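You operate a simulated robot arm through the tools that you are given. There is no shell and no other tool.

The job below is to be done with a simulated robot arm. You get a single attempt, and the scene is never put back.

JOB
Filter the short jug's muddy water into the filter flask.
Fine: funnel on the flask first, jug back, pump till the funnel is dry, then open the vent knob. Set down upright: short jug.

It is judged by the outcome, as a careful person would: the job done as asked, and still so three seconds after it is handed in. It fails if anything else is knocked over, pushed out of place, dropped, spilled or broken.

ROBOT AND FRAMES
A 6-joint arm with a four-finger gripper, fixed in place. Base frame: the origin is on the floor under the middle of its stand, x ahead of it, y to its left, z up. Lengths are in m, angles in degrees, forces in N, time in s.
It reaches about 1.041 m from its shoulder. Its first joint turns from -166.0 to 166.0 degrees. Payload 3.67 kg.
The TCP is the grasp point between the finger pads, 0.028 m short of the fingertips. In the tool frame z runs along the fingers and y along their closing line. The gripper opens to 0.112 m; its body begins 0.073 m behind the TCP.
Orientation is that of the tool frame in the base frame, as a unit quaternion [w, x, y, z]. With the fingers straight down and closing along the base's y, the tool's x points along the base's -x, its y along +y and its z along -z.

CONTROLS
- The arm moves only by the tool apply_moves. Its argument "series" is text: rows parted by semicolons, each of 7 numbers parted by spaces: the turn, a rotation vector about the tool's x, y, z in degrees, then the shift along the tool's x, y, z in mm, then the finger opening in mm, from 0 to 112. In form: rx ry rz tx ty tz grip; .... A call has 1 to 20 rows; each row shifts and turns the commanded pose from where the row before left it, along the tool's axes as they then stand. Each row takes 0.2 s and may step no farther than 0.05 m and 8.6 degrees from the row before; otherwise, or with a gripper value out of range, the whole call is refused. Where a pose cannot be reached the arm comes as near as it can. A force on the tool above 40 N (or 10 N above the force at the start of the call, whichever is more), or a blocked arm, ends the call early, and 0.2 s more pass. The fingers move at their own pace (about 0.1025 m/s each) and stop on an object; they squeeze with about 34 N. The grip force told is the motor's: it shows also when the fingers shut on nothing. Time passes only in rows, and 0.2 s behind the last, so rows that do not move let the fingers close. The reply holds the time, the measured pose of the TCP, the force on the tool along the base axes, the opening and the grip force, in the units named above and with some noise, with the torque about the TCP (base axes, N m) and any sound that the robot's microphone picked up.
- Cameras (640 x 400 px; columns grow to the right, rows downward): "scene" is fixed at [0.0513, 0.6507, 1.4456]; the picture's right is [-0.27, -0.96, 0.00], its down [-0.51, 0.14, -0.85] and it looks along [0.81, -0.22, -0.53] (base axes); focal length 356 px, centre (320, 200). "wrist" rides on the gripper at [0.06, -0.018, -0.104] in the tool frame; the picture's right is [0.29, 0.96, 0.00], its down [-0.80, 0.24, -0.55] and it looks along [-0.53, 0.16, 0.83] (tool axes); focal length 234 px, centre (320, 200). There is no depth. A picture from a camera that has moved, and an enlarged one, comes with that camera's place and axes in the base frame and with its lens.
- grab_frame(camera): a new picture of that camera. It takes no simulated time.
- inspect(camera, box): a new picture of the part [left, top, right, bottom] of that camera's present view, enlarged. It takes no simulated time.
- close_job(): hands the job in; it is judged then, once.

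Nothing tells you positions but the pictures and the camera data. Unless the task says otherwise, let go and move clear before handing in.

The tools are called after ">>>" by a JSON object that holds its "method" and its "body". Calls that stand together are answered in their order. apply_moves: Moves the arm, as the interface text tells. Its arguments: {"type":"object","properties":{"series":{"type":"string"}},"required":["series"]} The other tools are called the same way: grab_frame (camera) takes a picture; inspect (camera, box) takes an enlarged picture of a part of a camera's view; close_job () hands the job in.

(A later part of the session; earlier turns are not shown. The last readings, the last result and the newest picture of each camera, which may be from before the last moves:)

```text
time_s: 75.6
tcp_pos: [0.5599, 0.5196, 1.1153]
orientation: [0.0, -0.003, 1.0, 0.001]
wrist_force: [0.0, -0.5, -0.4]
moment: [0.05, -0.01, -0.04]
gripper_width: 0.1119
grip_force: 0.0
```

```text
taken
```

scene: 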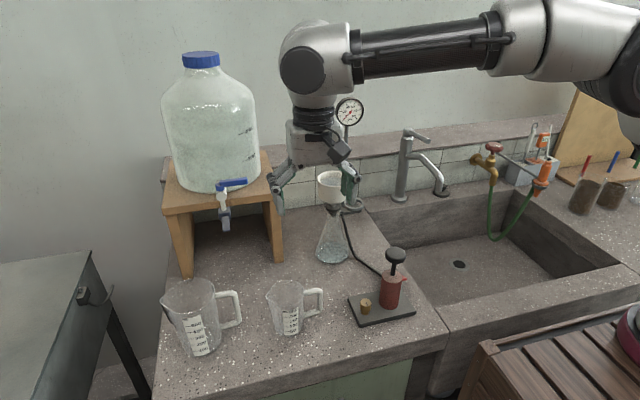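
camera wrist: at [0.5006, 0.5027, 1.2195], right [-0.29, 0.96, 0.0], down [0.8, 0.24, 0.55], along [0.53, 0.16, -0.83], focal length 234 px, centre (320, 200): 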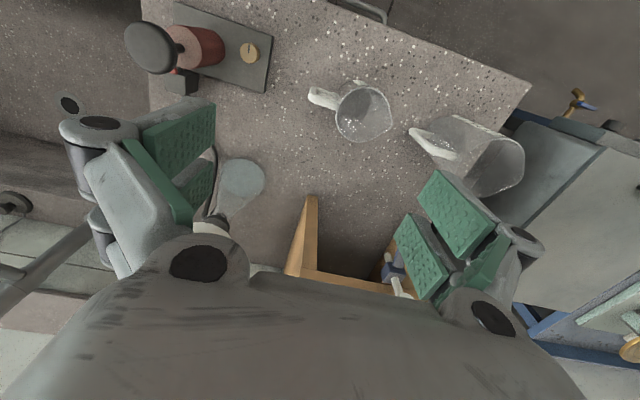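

Jugs look right. I'll move to a spot where the camera sees the pump handle and vent knob straight ahead.

>>> {"method": "apply_moves", "body": {"series": "0 0 0 28 -32 2 112; 0 0 0 28 -32 2 112; 0 0 0 28 -32 2 112; 0 0 0 28 -32 2 112; 0 0 0 28 -32 2 112; 0 0 0 0 0 0 112"}}

>>> {"method": "grab_frame", "body": {"camera": "wrist"}}

>>> {"method": "inspect", "body": {"camera": "wrist", "box": [250, 120, 410, 250]}}

>>> {"method": "inspect", "body": {"camera": "scene", "box": [340, 235, 430, 335]}}

>>> {"method": "inspect", "body": {"camera": "scene", "box": [300, 90, 380, 270]}}

```text
time_s: 77.0
tcp_pos: [0.4166, 0.3602, 1.1033]
orientation: [0.0, -0.001, 1.0, 0.0]
wrist_force: [-0.3, -0.1, -0.3]
moment: [-0.03, -0.01, 0.02]
gripper_width: 0.1121
grip_force: 0.1
```

```text
taken
camera wrist: at [0.3575, 0.3424, 1.208], right [-0.29, 0.96, 0.0], down [0.8, 0.24, 0.55], along [0.53, 0.16, -0.83], focal length 234 px, centre (320, 200)
```

wrist: 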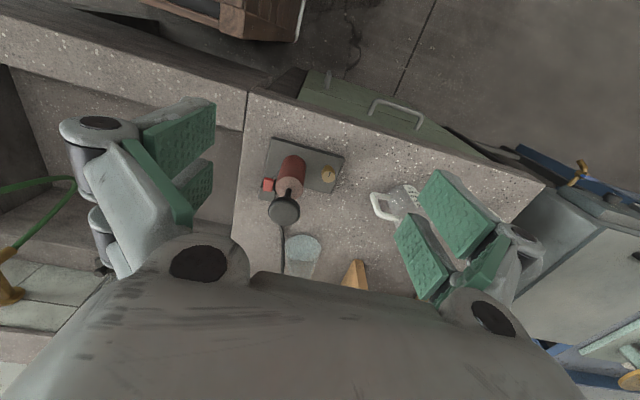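

```text
3.08 times, centred on (330, 185) of wrist
camera zoom: at [0.3575, 0.3424, 1.208], right [-0.29, 0.96, 0.0], down [0.8, 0.24, 0.55], along [0.53, 0.16, -0.83], focal length 720 px, centre (289, 246)
```

zoom: 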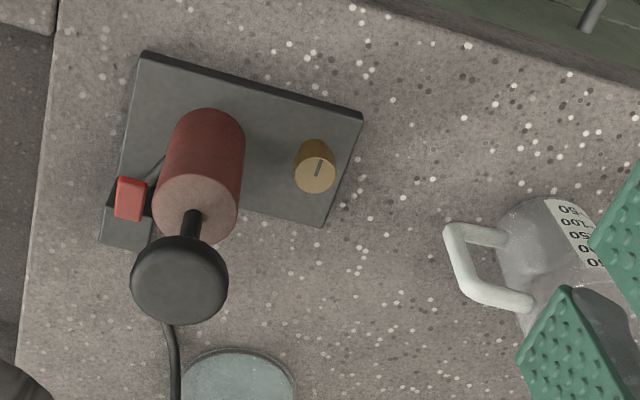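

```text
4.00 times, centred on (385, 285) of scene
camera zoom: at [0.0513, 0.6507, 1.4456], right [-0.27, -0.96, 0.0], down [-0.51, 0.14, -0.85], along [0.81, -0.22, -0.53], focal length 1424 px, centre (60, -140)
```

zoom: 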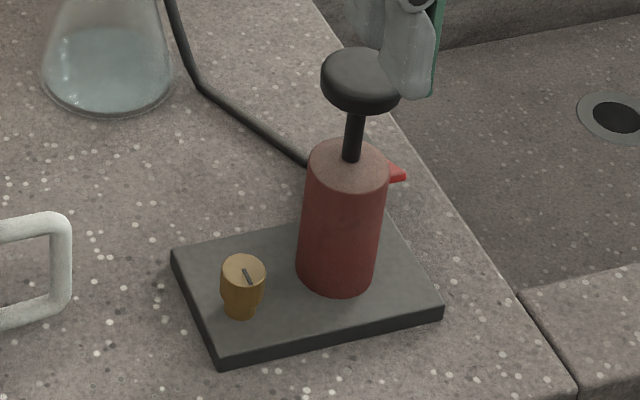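

```text
2.22 times, centred on (340, 180) of scene
camera zoom: at [0.0513, 0.6507, 1.4456], right [-0.27, -0.96, 0.0], down [-0.51, 0.14, -0.85], along [0.81, -0.22, -0.53], focal length 791 px, centre (276, 244)
```

zoom: 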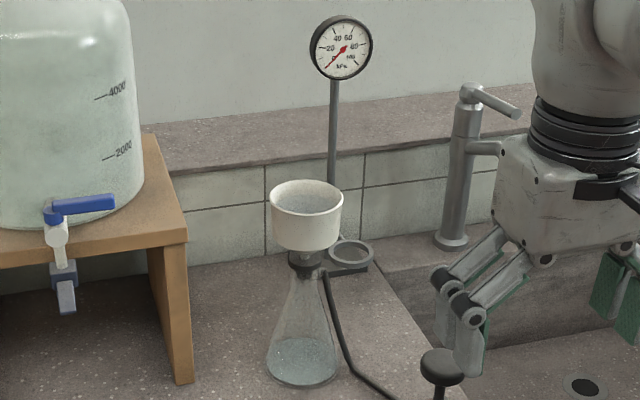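

The pump knob top is near (0.550, 0.351, 0.955), and the gauge reads about 0. I'll close the fingers, move above the knob and then press it to see how it behaves.

>>> {"method": "apply_moves", "body": {"series": "0 0 0 -33.4 -2.3 0 0; 0 0 0 -33.4 -2.3 0 0; 0 0 0 -33.4 -2.3 0 0; 0 0 0 -33.3 -2.3 0 0; 0 0 0 0 0 27 0; 0 0 0 0 0 27 0; 0 0 0 0 0 25 0; 0 0 0 0 0 0 0"}}

>>> {"method": "grab_frame", "body": {"camera": "wrist"}}

>>> {"method": "inspect", "body": {"camera": "scene", "box": [330, 190, 450, 335]}}

```text
time_s: 78.8
tcp_pos: [0.5517, 0.3481, 1.0254]
orientation: [0.0, -0.001, 1.0, 0.001]
wrist_force: [-0.5, 0.9, -0.4]
moment: [0.01, -0.03, -0.01]
gripper_width: 0.0002
grip_force: 33.9
```

```text
taken
camera wrist: at [0.4927, 0.3307, 1.1294], right [-0.29, 0.96, 0.0], down [0.8, 0.24, 0.55], along [0.53, 0.16, -0.83], focal length 234 px, centre (320, 200)
```

wrist: 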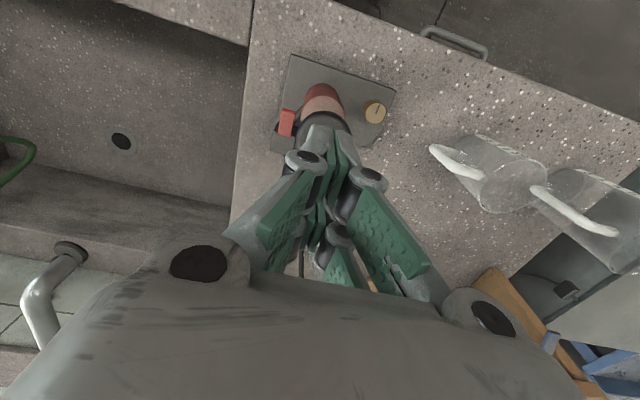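

```text
2.76 times, centred on (390, 262) of scene
camera zoom: at [0.0513, 0.6507, 1.4456], right [-0.27, -0.96, 0.0], down [-0.51, 0.14, -0.85], along [0.81, -0.22, -0.53], focal length 982 px, centre (127, 28)
```

zoom: 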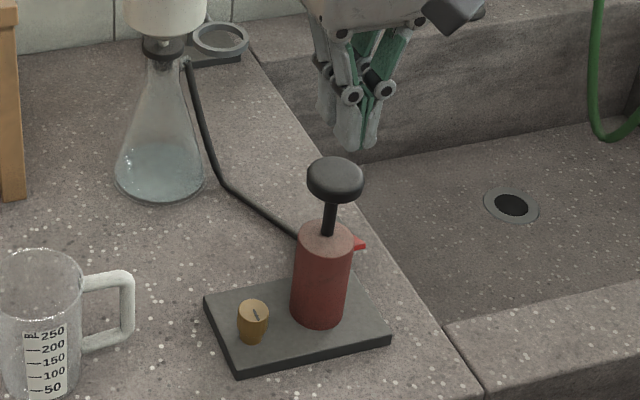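

Aligned to within ~3 mm. I'll nudge +y and press down gently, in small steps, watching force.

>>> {"method": "apply_moves", "body": {"series": "0 0 0 0 2.5 12 0; 0 0 0 0 0 12 0; 0 0 0 0 0 8 0; 0 0 0 0 0 4 0; 0 0 0 0 0 4 0; 0 0 0 0 0 4 0; 0 0 0 0 0 4 0; 0 0 0 0 0 4 0"}}

>>> {"method": "inspect", "body": {"camera": "scene", "box": [330, 190, 450, 335]}}

```text
time_s: 80.6
tcp_pos: [0.5536, 0.3524, 0.9736]
orientation: [0.001, 0.0, 1.0, 0.0]
wrist_force: [1.3, -0.3, 2.2]
moment: [0.04, -0.05, 0.02]
gripper_width: 0.006
grip_force: 35.3
```

```text
2.76 times, centred on (390, 262) of scene
camera zoom: at [0.0513, 0.6507, 1.4456], right [-0.27, -0.96, 0.0], down [-0.51, 0.14, -0.85], along [0.81, -0.22, -0.53], focal length 982 px, centre (127, 28)
```

zoom: 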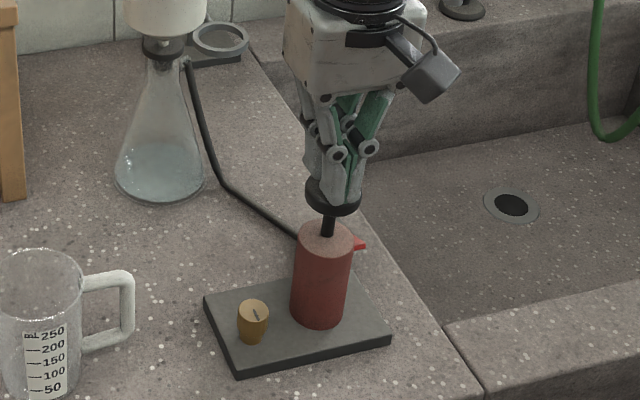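

The knob has started to go down with only ~2 N. I'll press further to find the bottom of the stroke.

>>> {"method": "apply_moves", "body": {"series": "0 0 0 0 0 6 0; 0 0 0 0 0 6 0; 0 0 0 0 0 6 0; 0 0 0 0 0 6 0; 0 0 0 0 0 0 0"}}

>>> {"method": "inspect", "body": {"camera": "scene", "box": [330, 190, 450, 335]}}

>>> {"method": "inspect", "body": {"camera": "scene", "box": [320, 90, 380, 130]}}

```text
time_s: 81.8
tcp_pos: [0.554, 0.3532, 0.9519]
orientation: [0.001, 0.0, 1.0, 0.002]
wrist_force: [1.6, 0.8, 20.7]
moment: [-0.03, 0.0, -0.05]
gripper_width: 0.0058
grip_force: 35.7
```

```text
2.76 times, centred on (390, 262) of scene
camera zoom: at [0.0513, 0.6507, 1.4456], right [-0.27, -0.96, 0.0], down [-0.51, 0.14, -0.85], along [0.81, -0.22, -0.53], focal length 982 px, centre (127, 28)
```

zoom: 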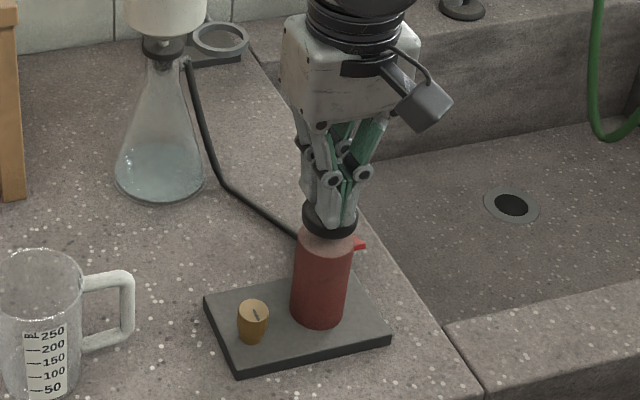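

```text
10.00 times, centred on (350, 110) of scene
camera zoom: at [0.0513, 0.6507, 1.4456], right [-0.27, -0.96, 0.0], down [-0.51, 0.14, -0.85], along [0.81, -0.22, -0.53], focal length 3561 px, centre (20, 1100)
```

zoom: 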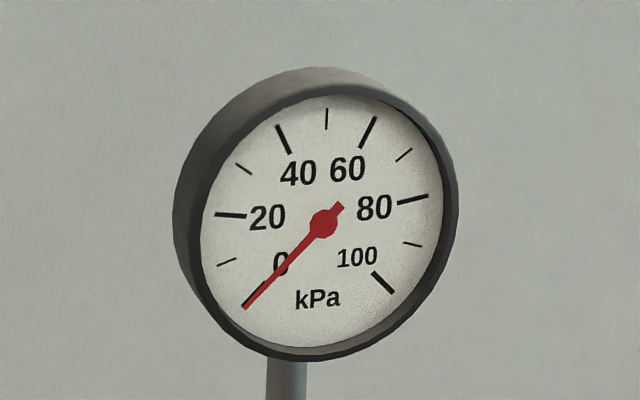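

That's the bottom of the stroke; the gauge still reads 0. I'll go up and see whether the handle springs back and the gauge moves.

>>> {"method": "apply_moves", "body": {"series": "0 0 0 0 0 -10 0; 0 0 0 0 0 -15 0; 0 0 0 0 0 -15 0; 0 0 0 0 0 -15 0; 0 0 0 0 0 0 0; 0 0 0 0 0 0 0"}}

>>> {"method": "inspect", "body": {"camera": "scene", "box": [330, 190, 450, 335]}}

>>> {"method": "inspect", "body": {"camera": "scene", "box": [320, 90, 380, 130]}}

```text
time_s: 83.2
tcp_pos: [0.5544, 0.3535, 1.0055]
orientation: [0.0, -0.001, 1.0, 0.0]
wrist_force: [-0.9, -0.7, -0.4]
moment: [0.01, -0.04, -0.01]
gripper_width: 0.0001
grip_force: 35.9
```

```text
2.76 times, centred on (390, 262) of scene
camera zoom: at [0.0513, 0.6507, 1.4456], right [-0.27, -0.96, 0.0], down [-0.51, 0.14, -0.85], along [0.81, -0.22, -0.53], focal length 982 px, centre (127, 28)
```

zoom: 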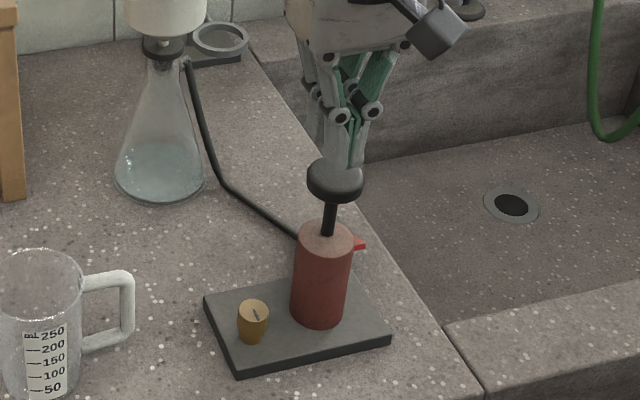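

```text
10.00 times, centred on (350, 110) of scene
camera zoom: at [0.0513, 0.6507, 1.4456], right [-0.27, -0.96, 0.0], down [-0.51, 0.14, -0.85], along [0.81, -0.22, -0.53], focal length 3561 px, centre (20, 1100)
```

zoom: 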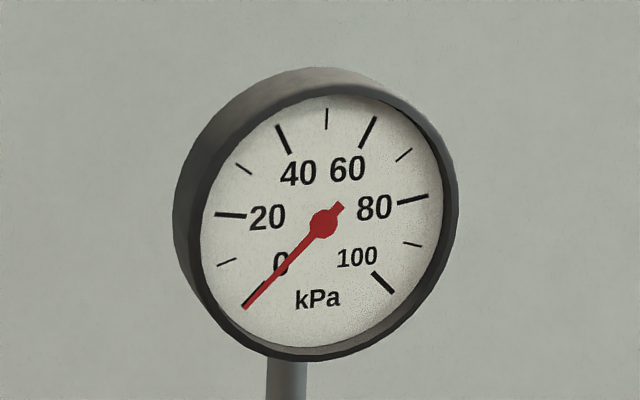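

The handle springs back by itself, but the gauge still shows 0 after one stroke. I'll do a few full strokes and check the gauge again.

>>> {"method": "apply_moves", "body": {"series": "0 0 0 0 0 18 0; 0 0 0 0 0 18 0; 0 0 0 0 0 18 0; 0 0 0 0 0 1 0; 0 0 0 0 0 -18 0; 0 0 0 0 0 -18 0; 0 0 0 0 0 0 0; 0 0 0 0 0 18 0; 0 0 0 0 0 18 0; 0 0 0 0 0 1 0; 0 0 0 0 0 -18 0; 0 0 0 0 0 -18 0; 0 0 0 0 0 0 0; 0 0 0 0 0 18 0; 0 0 0 0 0 18 0; 0 0 0 0 0 1 0; 0 0 0 0 0 -18 0; 0 0 0 0 0 -18 0; 0 0 0 0 0 0 0"}}

>>> {"method": "inspect", "body": {"camera": "scene", "box": [320, 90, 380, 130]}}

>>> {"method": "inspect", "body": {"camera": "scene", "box": [310, 160, 430, 335]}}

```text
time_s: 87.2
tcp_pos: [0.5542, 0.3522, 0.9837]
orientation: [0.0, 0.0, 1.0, 0.001]
wrist_force: [0.2, -0.8, 1.3]
moment: [0.0, 0.02, 0.01]
gripper_width: 0.0059
grip_force: 36.2
```

```text
10.00 times, centred on (350, 110) of scene
camera zoom: at [0.0513, 0.6507, 1.4456], right [-0.27, -0.96, 0.0], down [-0.51, 0.14, -0.85], along [0.81, -0.22, -0.53], focal length 3561 px, centre (20, 1100)
```

zoom: 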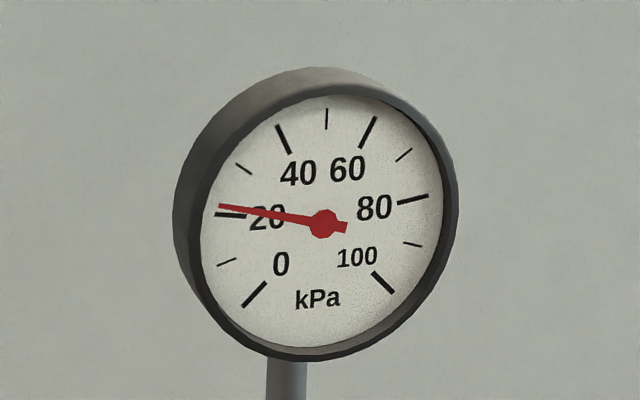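

```text
2.29 times, centred on (370, 248) of scene
camera zoom: at [0.0513, 0.6507, 1.4456], right [-0.27, -0.96, 0.0], down [-0.51, 0.14, -0.85], along [0.81, -0.22, -0.53], focal length 814 px, centre (206, 91)
```

zoom: 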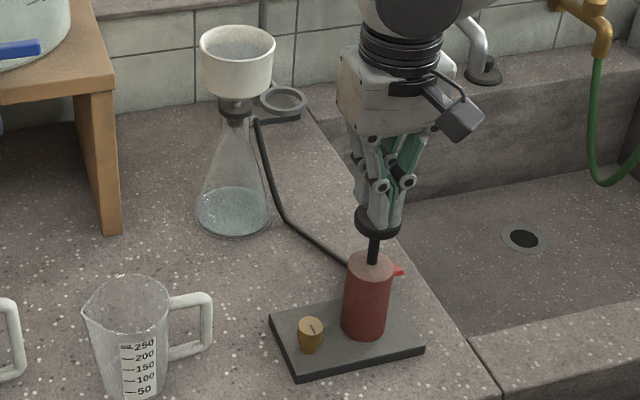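

The vacuum works: the gauge reads ~22 kPa. I'll continue pumping and watch the gauge and the water in the funnel.

>>> {"method": "apply_moves", "body": {"series": "0 0 0 0 0 18 0; 0 0 0 0 0 18 0; 0 0 0 0 0 0 0; 0 0 0 0 0 -18 0; 0 0 0 0 0 -18 0; 0 0 0 0 0 0 0; 0 0 0 0 0 18 0; 0 0 0 0 0 18 0; 0 0 0 0 0 0 0; 0 0 0 0 0 -18 0; 0 0 0 0 0 -18 0; 0 0 0 0 0 0 0"}}

>>> {"method": "inspect", "body": {"camera": "scene", "box": [320, 90, 380, 130]}}

>>> {"method": "inspect", "body": {"camera": "scene", "box": [305, 160, 365, 270]}}

```text
time_s: 89.8
tcp_pos: [0.5525, 0.3524, 0.9856]
orientation: [0.001, 0.0, 1.0, 0.001]
wrist_force: [-0.3, 0.0, 1.0]
moment: [0.01, 0.05, -0.01]
gripper_width: 0.0
grip_force: 35.6
```

```text
10.00 times, centred on (350, 110) of scene
camera zoom: at [0.0513, 0.6507, 1.4456], right [-0.27, -0.96, 0.0], down [-0.51, 0.14, -0.85], along [0.81, -0.22, -0.53], focal length 3561 px, centre (20, 1100)
```

zoom: 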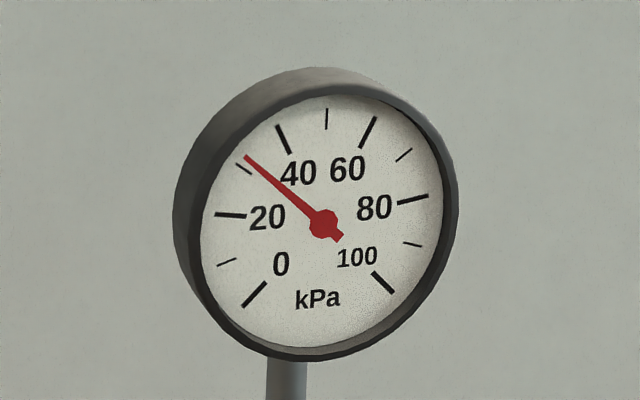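

```text
3.64 times, centred on (335, 215) of scene
camera zoom: at [0.0513, 0.6507, 1.4456], right [-0.27, -0.96, 0.0], down [-0.51, 0.14, -0.85], along [0.81, -0.22, -0.53], focal length 1295 px, centre (266, 146)
```

zoom: 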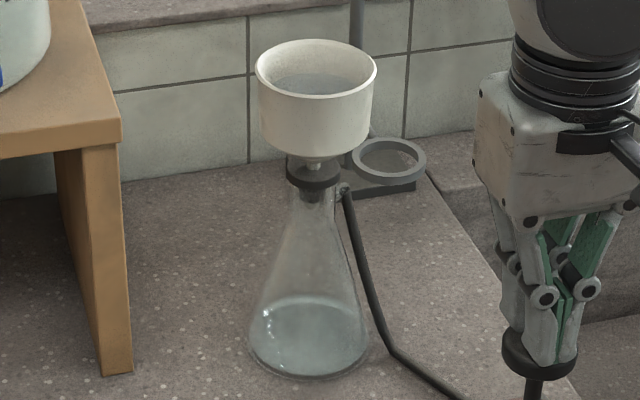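

About 33 kPa now and clear water is collecting in the flask. I'll wait a few seconds to see how fast the funnel drains.

>>> {"method": "apply_moves", "body": {"series": "0 0 0 0 0 -4 0; 0 0 0 0 0 0 0; 0 0 0 0 0 0 0; 0 0 0 0 0 0 0; 0 0 0 0 0 0 0; 0 0 0 0 0 0 0; 0 0 0 0 0 0 0; 0 0 0 0 0 0 0; 0 0 0 0 0 0 0; 0 0 0 0 0 0 0; 0 0 0 0 0 0 0; 0 0 0 0 0 0 0; 0 0 0 0 0 0 0; 0 0 0 0 0 0 0; 0 0 0 0 0 0 0"}}

>>> {"method": "inspect", "body": {"camera": "scene", "box": [320, 90, 380, 130]}}

>>> {"method": "inspect", "body": {"camera": "scene", "box": [305, 160, 365, 270]}}

```text
time_s: 93.0
tcp_pos: [0.5537, 0.3527, 0.9887]
orientation: [0.0, -0.001, 1.0, 0.001]
wrist_force: [0.2, 0.3, 0.4]
moment: [0.01, 0.0, 0.02]
gripper_width: 0.0
grip_force: 35.5
```

```text
10.00 times, centred on (350, 110) of scene
camera zoom: at [0.0513, 0.6507, 1.4456], right [-0.27, -0.96, 0.0], down [-0.51, 0.14, -0.85], along [0.81, -0.22, -0.53], focal length 3561 px, centre (20, 1100)
```

zoom: 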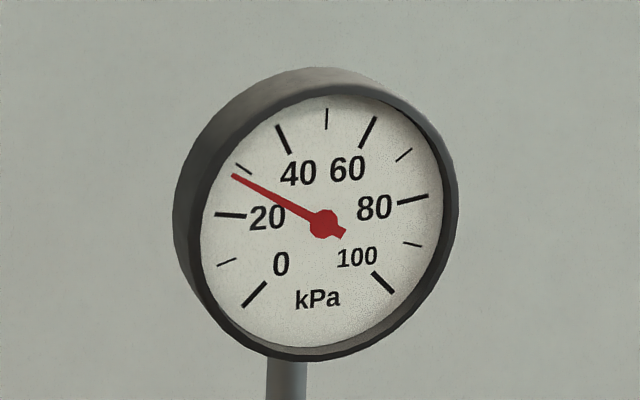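

```text
3.64 times, centred on (335, 215) of scene
camera zoom: at [0.0513, 0.6507, 1.4456], right [-0.27, -0.96, 0.0], down [-0.51, 0.14, -0.85], along [0.81, -0.22, -0.53], focal length 1295 px, centre (266, 146)
```

zoom: 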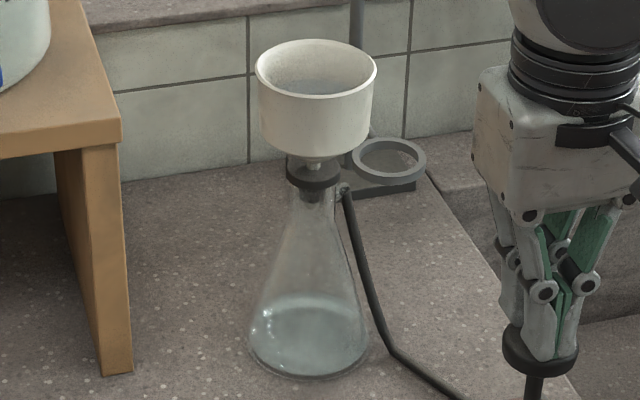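

It's draining steadily with the vacuum slowly falling. I'll give more strokes and hold.

>>> {"method": "apply_moves", "body": {"series": "0 0 0 0 0 20 0; 0 0 0 0 0 20 0; 0 0 0 0 0 0 0; 0 0 0 0 0 -18 0; 0 0 0 0 0 -18 0; 0 0 0 0 0 0 0; 0 0 0 0 0 18 0; 0 0 0 0 0 18 0; 0 0 0 0 0 0 0; 0 0 0 0 0 -18 0; 0 0 0 0 0 -22 0; 0 0 0 0 0 0 0; 0 0 0 0 0 0 0; 0 0 0 0 0 0 0; 0 0 0 0 0 0 0; 0 0 0 0 0 0 0; 0 0 0 0 0 0 0; 0 0 0 0 0 0 0; 0 0 0 0 0 0 0; 0 0 0 0 0 0 0"}}

>>> {"method": "inspect", "body": {"camera": "scene", "box": [320, 90, 380, 130]}}

>>> {"method": "inspect", "body": {"camera": "scene", "box": [305, 160, 365, 270]}}

```text
time_s: 95.0
tcp_pos: [0.5544, 0.354, 0.952]
orientation: [0.002, -0.002, 1.0, 0.002]
wrist_force: [-4.6, -6.7, 21.6]
moment: [-0.2, 0.26, 0.0]
gripper_width: 0.0059
grip_force: 35.6
stopped in row 9: the force on the tool passed its limit at 42 N (the readings are from after the stop); the commanded pose is now the measured one
```

```text
10.00 times, centred on (350, 110) of scene
camera zoom: at [0.0513, 0.6507, 1.4456], right [-0.27, -0.96, 0.0], down [-0.51, 0.14, -0.85], along [0.81, -0.22, -0.53], focal length 3561 px, centre (20, 1100)
```

zoom: 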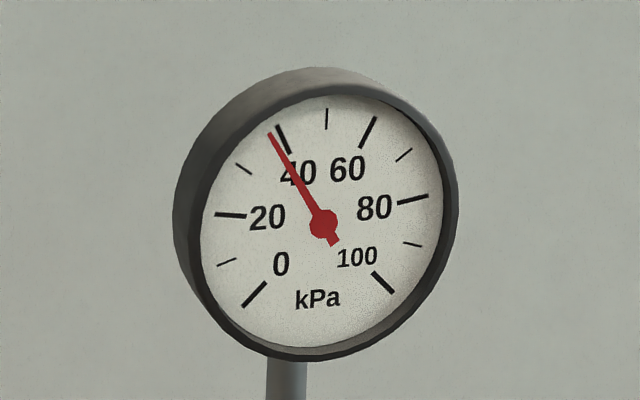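

```text
3.64 times, centred on (335, 215) of scene
camera zoom: at [0.0513, 0.6507, 1.4456], right [-0.27, -0.96, 0.0], down [-0.51, 0.14, -0.85], along [0.81, -0.22, -0.53], focal length 1295 px, centre (266, 146)
```

zoom: 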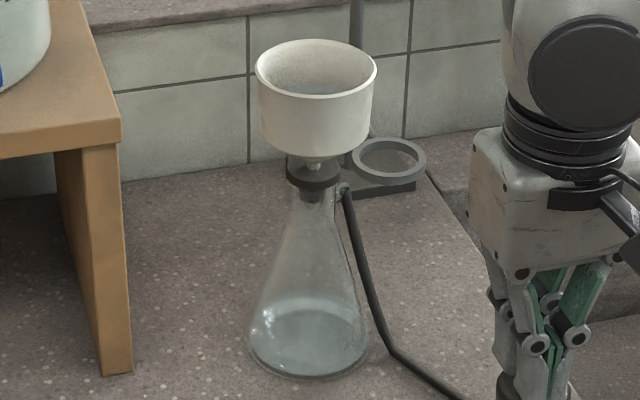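

I hit bottom slightly hard and the call stopped, harmlessly; vacuum is at ~38 kPa. I'll rise, hold for a few seconds, and check that the pump hasn't moved.

>>> {"method": "apply_moves", "body": {"series": "0 0 0 0 0 -12 0; 0 0 0 0 0 -12 0; 0 0 0 0 0 -12 0; 0 0 0 0 0 0 0; 0 0 0 0 0 0 0; 0 0 0 0 0 0 0; 0 0 0 0 0 0 0; 0 0 0 0 0 0 0; 0 0 0 0 0 0 0; 0 0 0 0 0 0 0; 0 0 0 0 0 0 0; 0 0 0 0 0 0 0; 0 0 0 0 0 0 0; 0 0 0 0 0 0 0; 0 0 0 0 0 0 0; 0 0 0 0 0 0 0; 0 0 0 0 0 0 0; 0 0 0 0 0 0 0; 0 0 0 0 0 0 0"}}

>>> {"method": "inspect", "body": {"camera": "scene", "box": [320, 90, 380, 130]}}

>>> {"method": "inspect", "body": {"camera": "scene", "box": [305, 160, 365, 270]}}

>>> {"method": "inspect", "body": {"camera": "scene", "box": [330, 190, 450, 335]}}

```text
time_s: 99.0
tcp_pos: [0.555, 0.3537, 0.9852]
orientation: [0.001, 0.0, 1.0, 0.003]
wrist_force: [-0.2, -0.1, 0.5]
moment: [0.0, -0.02, 0.07]
gripper_width: 0.0001
grip_force: 35.6
```

```text
10.00 times, centred on (350, 110) of scene
camera zoom: at [0.0513, 0.6507, 1.4456], right [-0.27, -0.96, 0.0], down [-0.51, 0.14, -0.85], along [0.81, -0.22, -0.53], focal length 3561 px, centre (20, 1100)
```

zoom: 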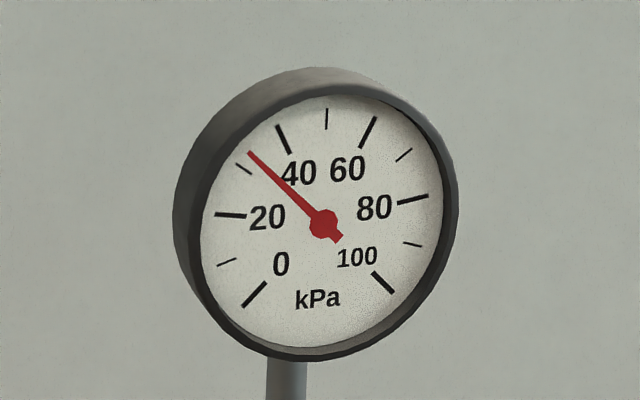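

```text
3.64 times, centred on (335, 215) of scene
camera zoom: at [0.0513, 0.6507, 1.4456], right [-0.27, -0.96, 0.0], down [-0.51, 0.14, -0.85], along [0.81, -0.22, -0.53], focal length 1295 px, centre (266, 146)
```

zoom: 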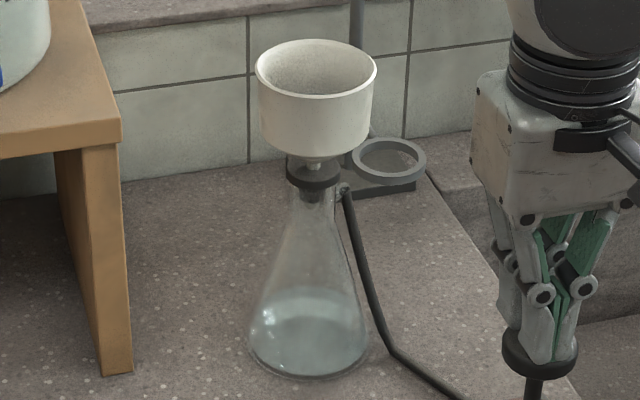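

```text
2.76 times, centred on (390, 262) of scene
camera zoom: at [0.0513, 0.6507, 1.4456], right [-0.27, -0.96, 0.0], down [-0.51, 0.14, -0.85], along [0.81, -0.22, -0.53], focal length 982 px, centre (127, 28)
```

zoom: 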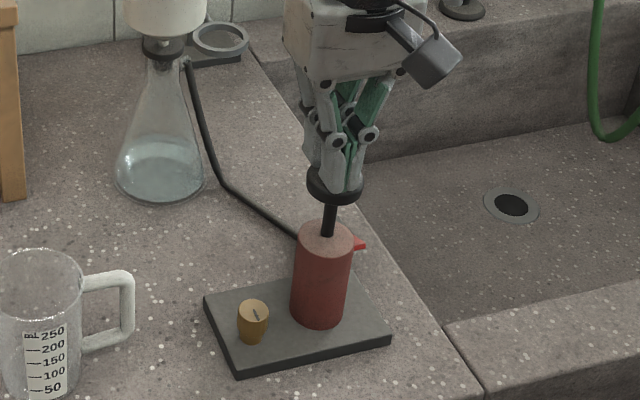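

The pump hasn't shifted, and water no longer shows above the funnel's front edge. I'll keep pumping and then check inside the funnel more closely.

>>> {"method": "apply_moves", "body": {"series": "0 0 0 0 0 17 0; 0 0 0 0 0 16 0; 0 0 0 0 0 0 0; 0 0 0 0 0 -17 0; 0 0 0 0 0 -16 0; 0 0 0 0 0 0 0; 0 0 0 0 0 17 0; 0 0 0 0 0 16 0; 0 0 0 0 0 0 0; 0 0 0 0 0 -17 0; 0 0 0 0 0 -16 0; 0 0 0 0 0 0 0; 0 0 0 0 0 0 0; 0 0 0 0 0 0 0; 0 0 0 0 0 0 0; 0 0 0 0 0 0 0; 0 0 0 0 0 0 0; 0 0 0 0 0 0 0; 0 0 0 0 0 0 0; 0 0 0 0 0 0 0"}}

>>> {"method": "inspect", "body": {"camera": "scene", "box": [320, 90, 380, 130]}}

>>> {"method": "inspect", "body": {"camera": "scene", "box": [310, 165, 355, 205]}}

>>> {"method": "grab_frame", "body": {"camera": "wrist"}}

```text
time_s: 103.2
tcp_pos: [0.5536, 0.3512, 0.9862]
orientation: [0.001, -0.001, 1.0, 0.003]
wrist_force: [0.5, -0.9, 0.6]
moment: [0.02, 0.02, 0.03]
gripper_width: 0.0
grip_force: 35.5
```

```text
10.00 times, centred on (350, 110) of scene
camera zoom: at [0.0513, 0.6507, 1.4456], right [-0.27, -0.96, 0.0], down [-0.51, 0.14, -0.85], along [0.81, -0.22, -0.53], focal length 3561 px, centre (20, 1100)
```

zoom: 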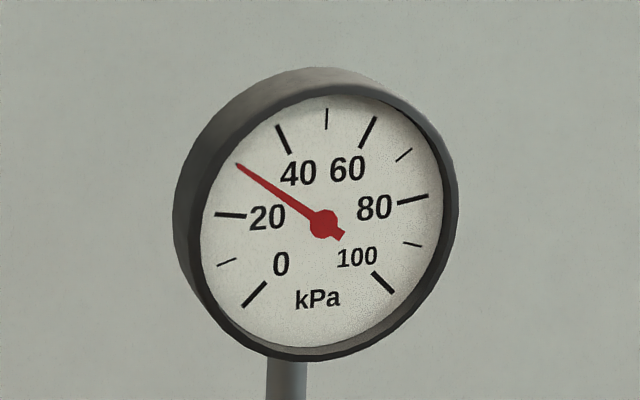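

```text
10.00 times, centred on (332, 185) of scene
camera zoom: at [0.0513, 0.6507, 1.4456], right [-0.27, -0.96, 0.0], down [-0.51, 0.14, -0.85], along [0.81, -0.22, -0.53], focal length 3561 px, centre (195, 350)
```

zoom: 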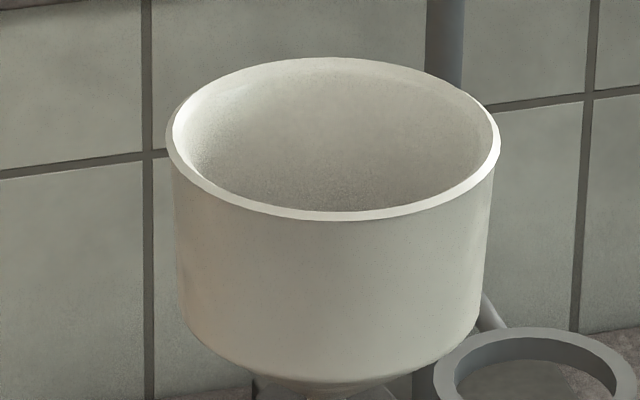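

```text
taken
camera wrist: at [0.4948, 0.3346, 1.09], right [-0.29, 0.96, 0.0], down [0.8, 0.24, 0.56], along [0.53, 0.17, -0.83], focal length 234 px, centre (320, 200)
```

wrist: 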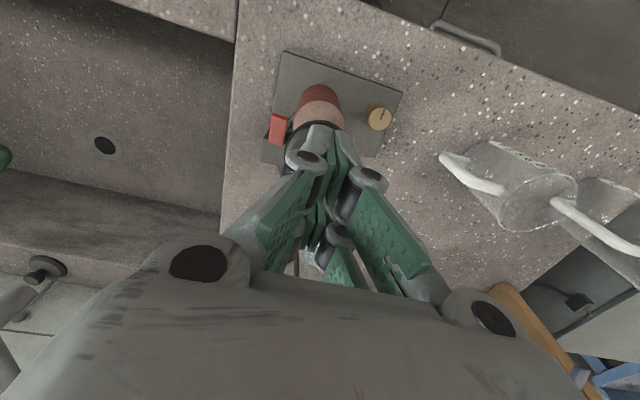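

The gauge is at 31 kPa and the funnel bottom isn't visible from here. I'll add three full strokes, then go look into the funnel from above.

>>> {"method": "apply_moves", "body": {"series": "0 0 0 0 0 18 0; 0 0 0 0 0 16.5 0; 0 0 0 0 0 0 0; 0 0 0 0 0 -18 0; 0 0 0 0 0 -18 0; 0 0 0 0 0 0 0; 0 0 0 0 0 18 0; 0 0 0 0 0 17.5 0; 0 0 0 0 0 0 0; 0 0 0 0 0 -18 0; 0 0 0 0 0 -18 0; 0 0 0 0 0 0 0; 0 0 0 0 0 18 0; 0 0 0 0 0 17.5 0; 0 0 0 0 0 0 0; 0 0 0 0 0 -18 0; 0 0 0 0 0 -18 0; 0 0 0 0 0 0 0"}}

>>> {"method": "inspect", "body": {"camera": "scene", "box": [320, 90, 380, 130]}}

>>> {"method": "inspect", "body": {"camera": "scene", "box": [305, 160, 365, 270]}}

```text
time_s: 107.0
tcp_pos: [0.5533, 0.3515, 0.9901]
orientation: [0.001, 0.0, 1.0, 0.003]
wrist_force: [-0.5, 0.3, 0.1]
moment: [-0.01, 0.01, -0.01]
gripper_width: 0.0003
grip_force: 35.7
```

```text
10.00 times, centred on (350, 110) of scene
camera zoom: at [0.0513, 0.6507, 1.4456], right [-0.27, -0.96, 0.0], down [-0.51, 0.14, -0.85], along [0.81, -0.22, -0.53], focal length 3561 px, centre (20, 1100)
```

zoom: 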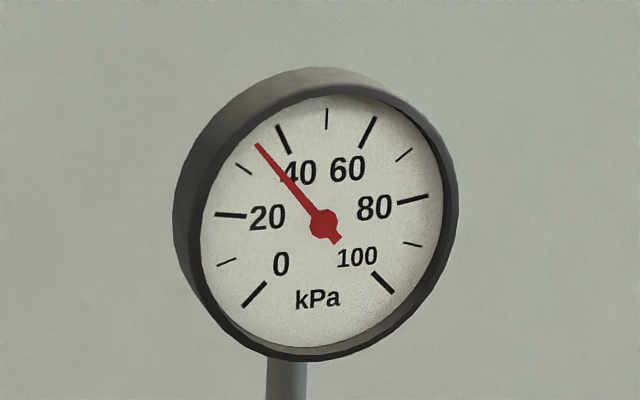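

```text
3.64 times, centred on (335, 215) of scene
camera zoom: at [0.0513, 0.6507, 1.4456], right [-0.27, -0.96, 0.0], down [-0.51, 0.14, -0.85], along [0.81, -0.22, -0.53], focal length 1295 px, centre (266, 146)
```

zoom: 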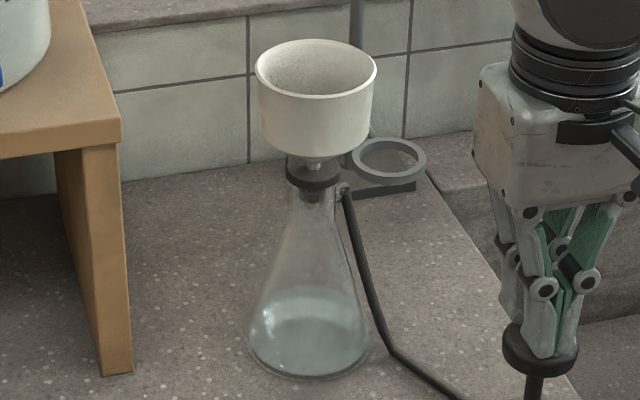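

36 kPa. I'll give deeper full strokes to keep the vacuum up.

>>> {"method": "apply_moves", "body": {"series": "0 0 0 0 0 19 0; 0 0 0 0 0 19 0; 0 0 0 0 0 0 0; 0 0 0 0 0 -19 0; 0 0 0 0 0 -19 0; 0 0 0 0 0 0 0; 0 0 0 0 0 19 0; 0 0 0 0 0 19 0; 0 0 0 0 0 0 0; 0 0 0 0 0 -19 0; 0 0 0 0 0 -19 0; 0 0 0 0 0 0 0; 0 0 0 0 0 19 0; 0 0 0 0 0 19 0; 0 0 0 0 0 0 0; 0 0 0 0 0 -19 0; 0 0 0 0 0 -19 0; 0 0 0 0 0 0 0"}}

>>> {"method": "inspect", "body": {"camera": "scene", "box": [320, 90, 380, 130]}}

>>> {"method": "inspect", "body": {"camera": "scene", "box": [310, 225, 360, 265]}}

```text
time_s: 110.8
tcp_pos: [0.5545, 0.3541, 0.9879]
orientation: [0.001, -0.001, 1.0, 0.003]
wrist_force: [0.0, 1.4, 0.1]
moment: [0.0, 0.01, -0.02]
gripper_width: 0.0
grip_force: 35.4
```

```text
10.00 times, centred on (350, 110) of scene
camera zoom: at [0.0513, 0.6507, 1.4456], right [-0.27, -0.96, 0.0], down [-0.51, 0.14, -0.85], along [0.81, -0.22, -0.53], focal length 3561 px, centre (20, 1100)
```

zoom: 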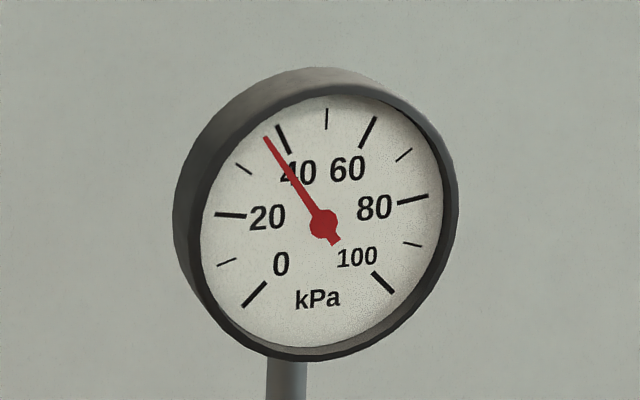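

```text
10.00 times, centred on (335, 245) of scene
camera zoom: at [0.0513, 0.6507, 1.4456], right [-0.27, -0.96, 0.0], down [-0.51, 0.14, -0.85], along [0.81, -0.22, -0.53], focal length 3561 px, centre (170, -250)
```

zoom: 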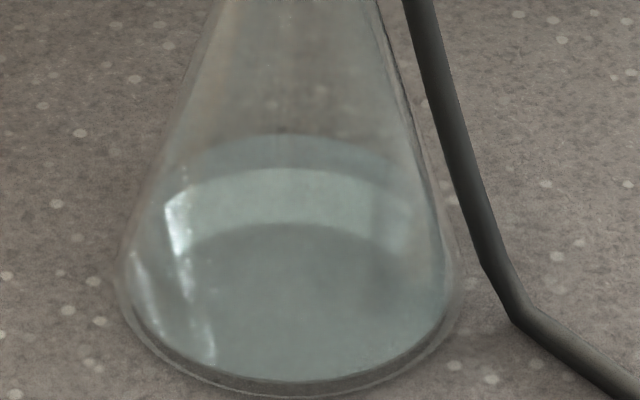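

~38 kPa. Now I'll rise and look into the funnel from above while filtering continues.

>>> {"method": "apply_moves", "body": {"series": "0 0 0 0 0 -40 0; 0 0 0 0 0 -40 0; 0 0 0 0 0 -40 0; 0 0 0 -18 12 -30 0; 0 0 0 -18 12 -30 0; 0 0 0 -18 12 -30 0; 0 0 0 -18 12 0 0; 0 0 0 0 0 0 0"}}

>>> {"method": "grab_frame", "body": {"camera": "wrist"}}

>>> {"method": "inspect", "body": {"camera": "scene", "box": [320, 90, 380, 130]}}

```text
time_s: 112.6
tcp_pos: [0.6243, 0.4008, 1.1989]
orientation: [0.0, -0.001, 1.0, 0.003]
wrist_force: [-0.2, 0.4, -0.2]
moment: [-0.02, 0.03, -0.03]
gripper_width: 0.0
grip_force: 35.4
```

```text
taken
camera wrist: at [0.5649, 0.3826, 1.3029], right [-0.29, 0.96, 0.0], down [0.8, 0.24, 0.56], along [0.53, 0.16, -0.83], focal length 234 px, centre (320, 200)
```

wrist: 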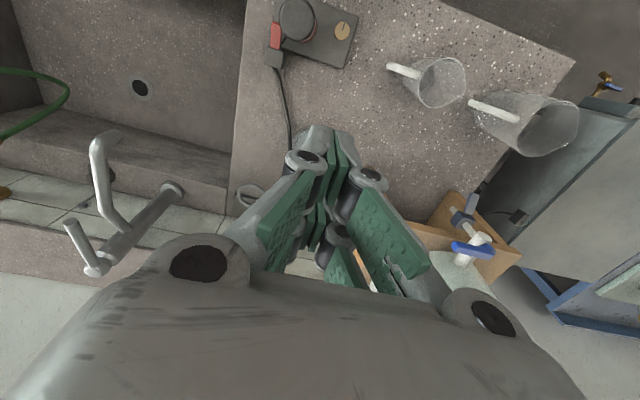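

```text
10.00 times, centred on (350, 110) of scene
camera zoom: at [0.0513, 0.6507, 1.4456], right [-0.27, -0.96, 0.0], down [-0.51, 0.14, -0.85], along [0.81, -0.22, -0.53], focal length 3561 px, centre (20, 1100)
```

zoom: 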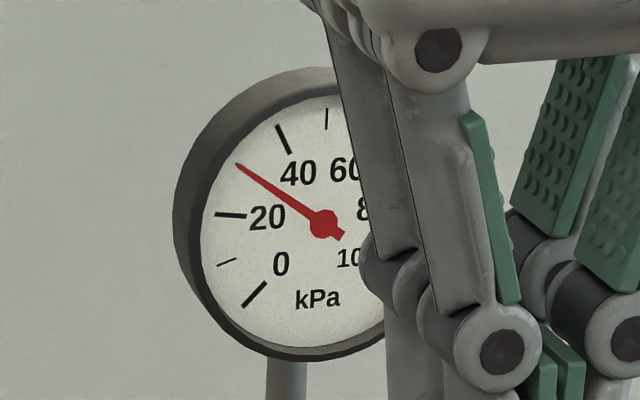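

The closed fingers block the view, so I'll open them here in free air. The gauge falling faster hints the funnel may already be dry.

>>> {"method": "apply_moves", "body": {"series": "0 0 0 0 0 0 112; 0 0 0 0 0 0 112; 0 0 0 0 0 0 112; 0 0 0 0 0 0 112"}}

>>> {"method": "inspect", "body": {"camera": "wrist", "box": [240, 130, 400, 270]}}

>>> {"method": "inspect", "body": {"camera": "scene", "box": [320, 90, 380, 130]}}

```text
time_s: 113.6
tcp_pos: [0.6245, 0.4, 1.1991]
orientation: [0.001, -0.001, 1.0, 0.003]
wrist_force: [0.1, -1.0, 0.0]
moment: [0.05, 0.01, -0.01]
gripper_width: 0.112
grip_force: 0.1
```

```text
2.86 times, centred on (320, 200) of wrist
camera zoom: at [0.5647, 0.3827, 1.3027], right [-0.29, 0.96, 0.0], down [0.8, 0.24, 0.56], along [0.53, 0.16, -0.83], focal length 669 px, centre (320, 200)
```

zoom: 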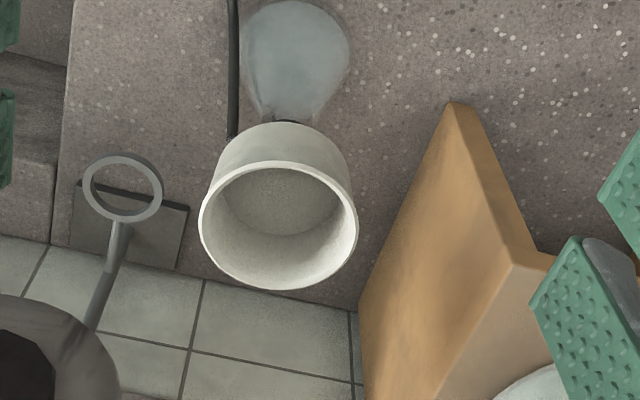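

```text
10.00 times, centred on (350, 110) of scene
camera zoom: at [0.0513, 0.6507, 1.4456], right [-0.27, -0.96, 0.0], down [-0.51, 0.14, -0.85], along [0.81, -0.22, -0.53], focal length 3561 px, centre (20, 1100)
```

zoom: 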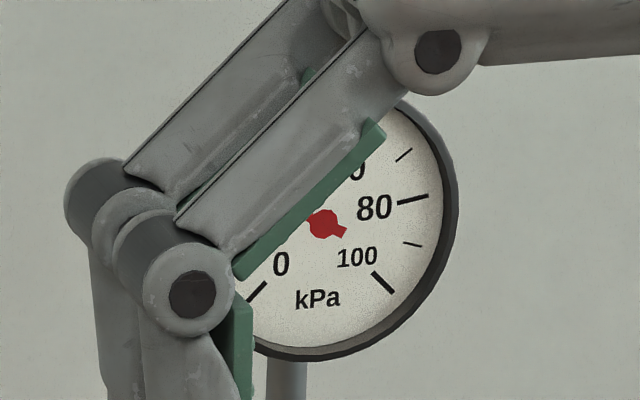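

>>> {"method": "inspect", "body": {"camera": "wrist", "box": [285, 175, 335, 235]}}

```text
6.67 times, centred on (310, 205) of wrist
camera zoom: at [0.5647, 0.3827, 1.3027], right [-0.29, 0.96, 0.0], down [0.8, 0.24, 0.56], along [0.53, 0.16, -0.83], focal length 1561 px, centre (387, 167)
```

zoom: 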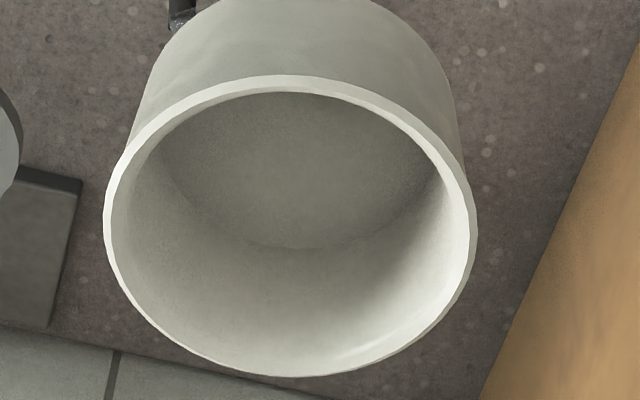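

The funnel floor is visible and looks as dry as at the beginning. To be safe I'll return for a few more strokes and then check again before venting.

>>> {"method": "apply_moves", "body": {"series": "0 0 0 23.5 -16 0 0; 0 0 0 23.5 -16 0 0; 0 0 0 23.5 -16 0 0; 0 0 0 0 0 45 0; 0 0 0 0 0 45 0; 0 0 0 0 0 45 0; 0 0 0 0 0 45 0; 0 0 0 0 0 22 0; 0 0 0 0 0 0 0"}}

>>> {"method": "inspect", "body": {"camera": "scene", "box": [320, 90, 380, 130]}}

>>> {"method": "inspect", "body": {"camera": "scene", "box": [330, 190, 450, 335]}}

```text
time_s: 115.6
tcp_pos: [0.5542, 0.354, 0.9962]
orientation: [0.001, -0.001, 1.0, 0.002]
wrist_force: [-0.7, 0.2, 0.7]
moment: [-0.03, 0.03, -0.04]
gripper_width: 0.0001
grip_force: 34.5
```

```text
10.00 times, centred on (350, 110) of scene
camera zoom: at [0.0513, 0.6507, 1.4456], right [-0.27, -0.96, 0.0], down [-0.51, 0.14, -0.85], along [0.81, -0.22, -0.53], focal length 3561 px, centre (20, 1100)
```

zoom: 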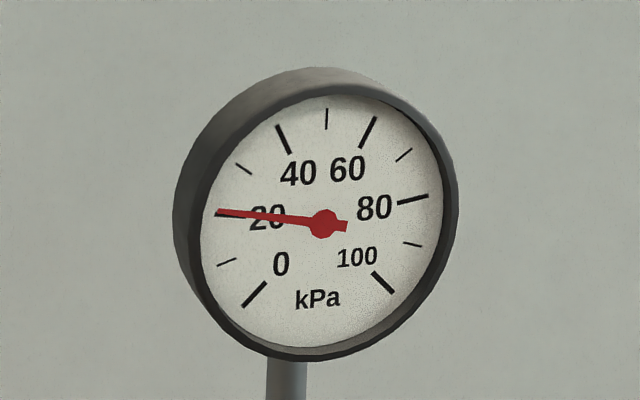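

```text
2.76 times, centred on (390, 262) of scene
camera zoom: at [0.0513, 0.6507, 1.4456], right [-0.27, -0.96, 0.0], down [-0.51, 0.14, -0.85], along [0.81, -0.22, -0.53], focal length 982 px, centre (127, 28)
```

zoom: 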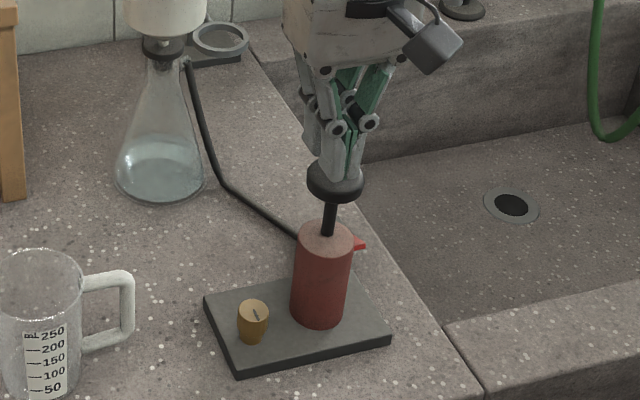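

Vacuum is 21 kPa and leaking faster than before, consistent with air passing the dry filter. Three more strokes to be sure.

>>> {"method": "apply_moves", "body": {"series": "0 0 0 0 0 22 0; 0 0 0 0 0 21.5 0; 0 0 0 0 0 0 0; 0 0 0 0 0 -19 0; 0 0 0 0 0 -19 0; 0 0 0 0 0 0 0; 0 0 0 0 0 19 0; 0 0 0 0 0 19 0; 0 0 0 0 0 0 0; 0 0 0 0 0 -19 0; 0 0 0 0 0 -19 0; 0 0 0 0 0 0 0; 0 0 0 0 0 19 0; 0 0 0 0 0 19 0; 0 0 0 0 0 0 0; 0 0 0 0 0 -19 0; 0 0 0 0 0 -19 0; 0 0 0 0 0 0 0; 0 0 0 0 0 0 0"}}

>>> {"method": "inspect", "body": {"camera": "scene", "box": [320, 90, 380, 130]}}

```text
time_s: 119.6
tcp_pos: [0.5557, 0.353, 0.9895]
orientation: [0.002, 0.0, 1.0, 0.002]
wrist_force: [0.4, 0.7, 0.0]
moment: [-0.04, -0.01, 0.02]
gripper_width: 0.0
grip_force: 36.1
```

```text
10.00 times, centred on (350, 110) of scene
camera zoom: at [0.0513, 0.6507, 1.4456], right [-0.27, -0.96, 0.0], down [-0.51, 0.14, -0.85], along [0.81, -0.22, -0.53], focal length 3561 px, centre (20, 1100)
```

zoom: 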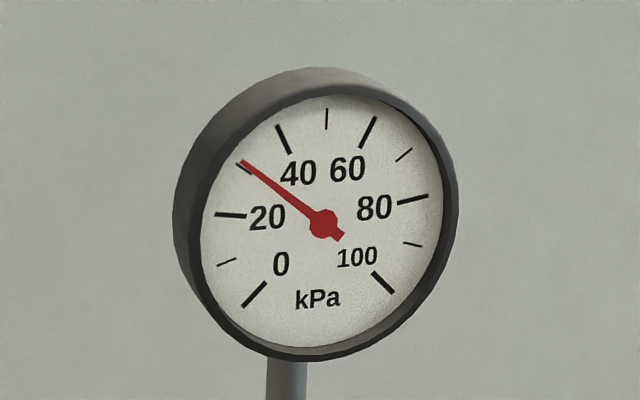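

~30 kPa held with a dry funnel. Next the vent knob at about (0.539, 0.4135, top 0.843): I'll rise, shift sideways, turn the tool so the fingers close roughly along x, and lean it 15° away from the pump handle for clearance.

>>> {"method": "apply_moves", "body": {"series": "0 0 0 0 0 -40 0; 0 0 0 0 0 -40 0; 0 0 0 0 0 -30 30; 0 0 0 -2 41 0 60; 0 0 0 -2 41 0 60; 0 0 0 -2 41 0 60; 0 0 8 0 0 0 60; 0 0 8 0 0 0 60; 0 0 8 0 0 0 60; 0 0 8 0 0 0 60; 0 0 8 0 0 0 60; 0 0 8 0 0 0 60; 0 0 8 0 0 0 60; 0 0 8 0 0 0 60; 0 0 8 0 0 0 60; 0 0 8 0 0 0 60; 0 0 8 0 0 0 60; 0 0 8 0 0 0 60; 0 0 8 0 0 0 60; 0 0 6 0 0 0 60"}}

>>> {"method": "apply_moves", "body": {"series": "0 -7.5 0 0 0 0 60; 0 -7.5 0 0 0 0 60; 0 0 0 0 0 0 60"}}

>>> {"method": "grab_frame", "body": {"camera": "wrist"}}

>>> {"method": "grab_frame", "body": {"camera": "scene"}}

```text
time_s: 123.8
tcp_pos: [0.5726, 0.4701, 1.1014]
orientation: [-0.005, 0.8, 0.601, 0.0]
wrist_force: [0.5, 0.4, -0.5]
moment: [0.05, -0.02, 0.02]
gripper_width: 0.06
grip_force: 0.0
out of reach, approached as far as the arm can: row 20
```

```text
time_s: 124.6
tcp_pos: [0.5736, 0.4684, 1.102]
orientation: [0.073, 0.789, 0.6, -0.105]
wrist_force: [0.3, 0.2, -0.4]
moment: [-0.03, 0.01, -0.02]
gripper_width: 0.0601
grip_force: 0.1
```

```text
taken
camera wrist: at [0.5816, 0.5566, 1.1867], right [1.0, 0.01, -0.08], down [0.07, -0.67, 0.74], along [-0.05, -0.74, -0.67], focal length 234 px, centre (320, 200)
```

wrist: 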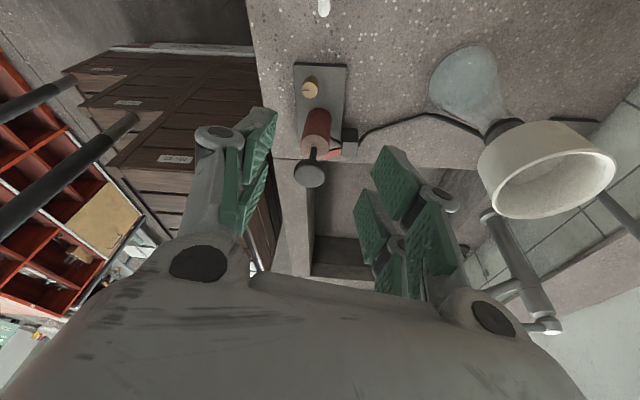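

```text
taken
```

scene: 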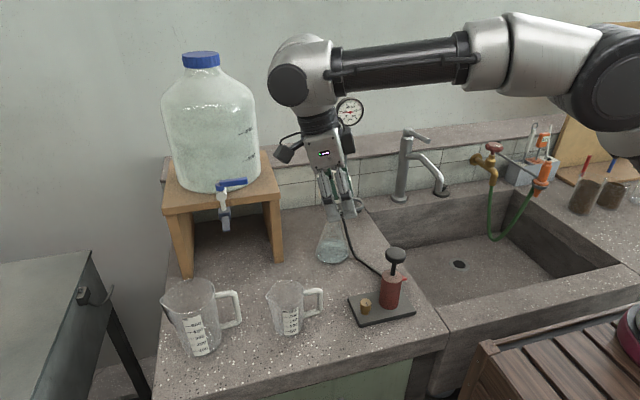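

The wrist hits a limit at about -106° yaw, so I'll turn back 8° about the vertical to a fully reachable pose and recheck.

>>> {"method": "apply_moves", "body": {"series": "-2.07 0 -7.73 0 0 0 60; 0 0 0 0 0 0 60"}}

>>> {"method": "grab_frame", "body": {"camera": "wrist"}}

>>> {"method": "inspect", "body": {"camera": "scene", "box": [320, 90, 380, 130]}}

```text
time_s: 125.2
tcp_pos: [0.5725, 0.4697, 1.1011]
orientation: [0.081, 0.749, 0.65, -0.098]
wrist_force: [0.2, 0.6, -0.4]
moment: [0.0, 0.04, -0.01]
gripper_width: 0.0599
grip_force: 0.0
```

```text
taken
camera wrist: at [0.5681, 0.5572, 1.1868], right [0.99, 0.14, -0.08], down [0.15, -0.66, 0.74], along [0.05, -0.74, -0.67], focal length 234 px, centre (320, 200)
```

wrist: 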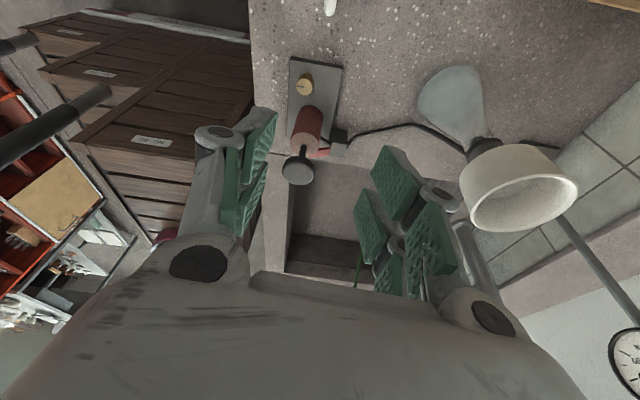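

```text
10.00 times, centred on (350, 110) of scene
camera zoom: at [0.0513, 0.6507, 1.4456], right [-0.27, -0.96, 0.0], down [-0.51, 0.14, -0.85], along [0.81, -0.22, -0.53], focal length 3561 px, centre (20, 1100)
```

zoom: 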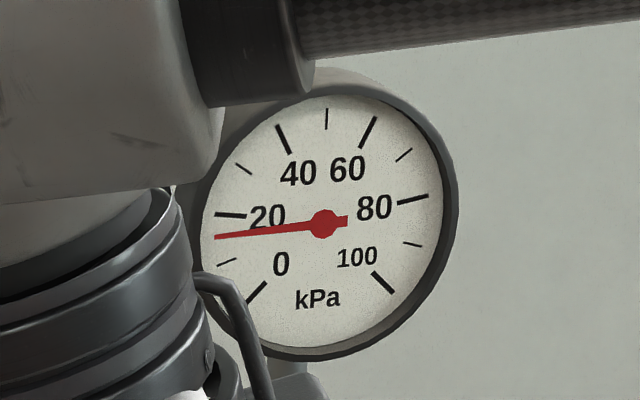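

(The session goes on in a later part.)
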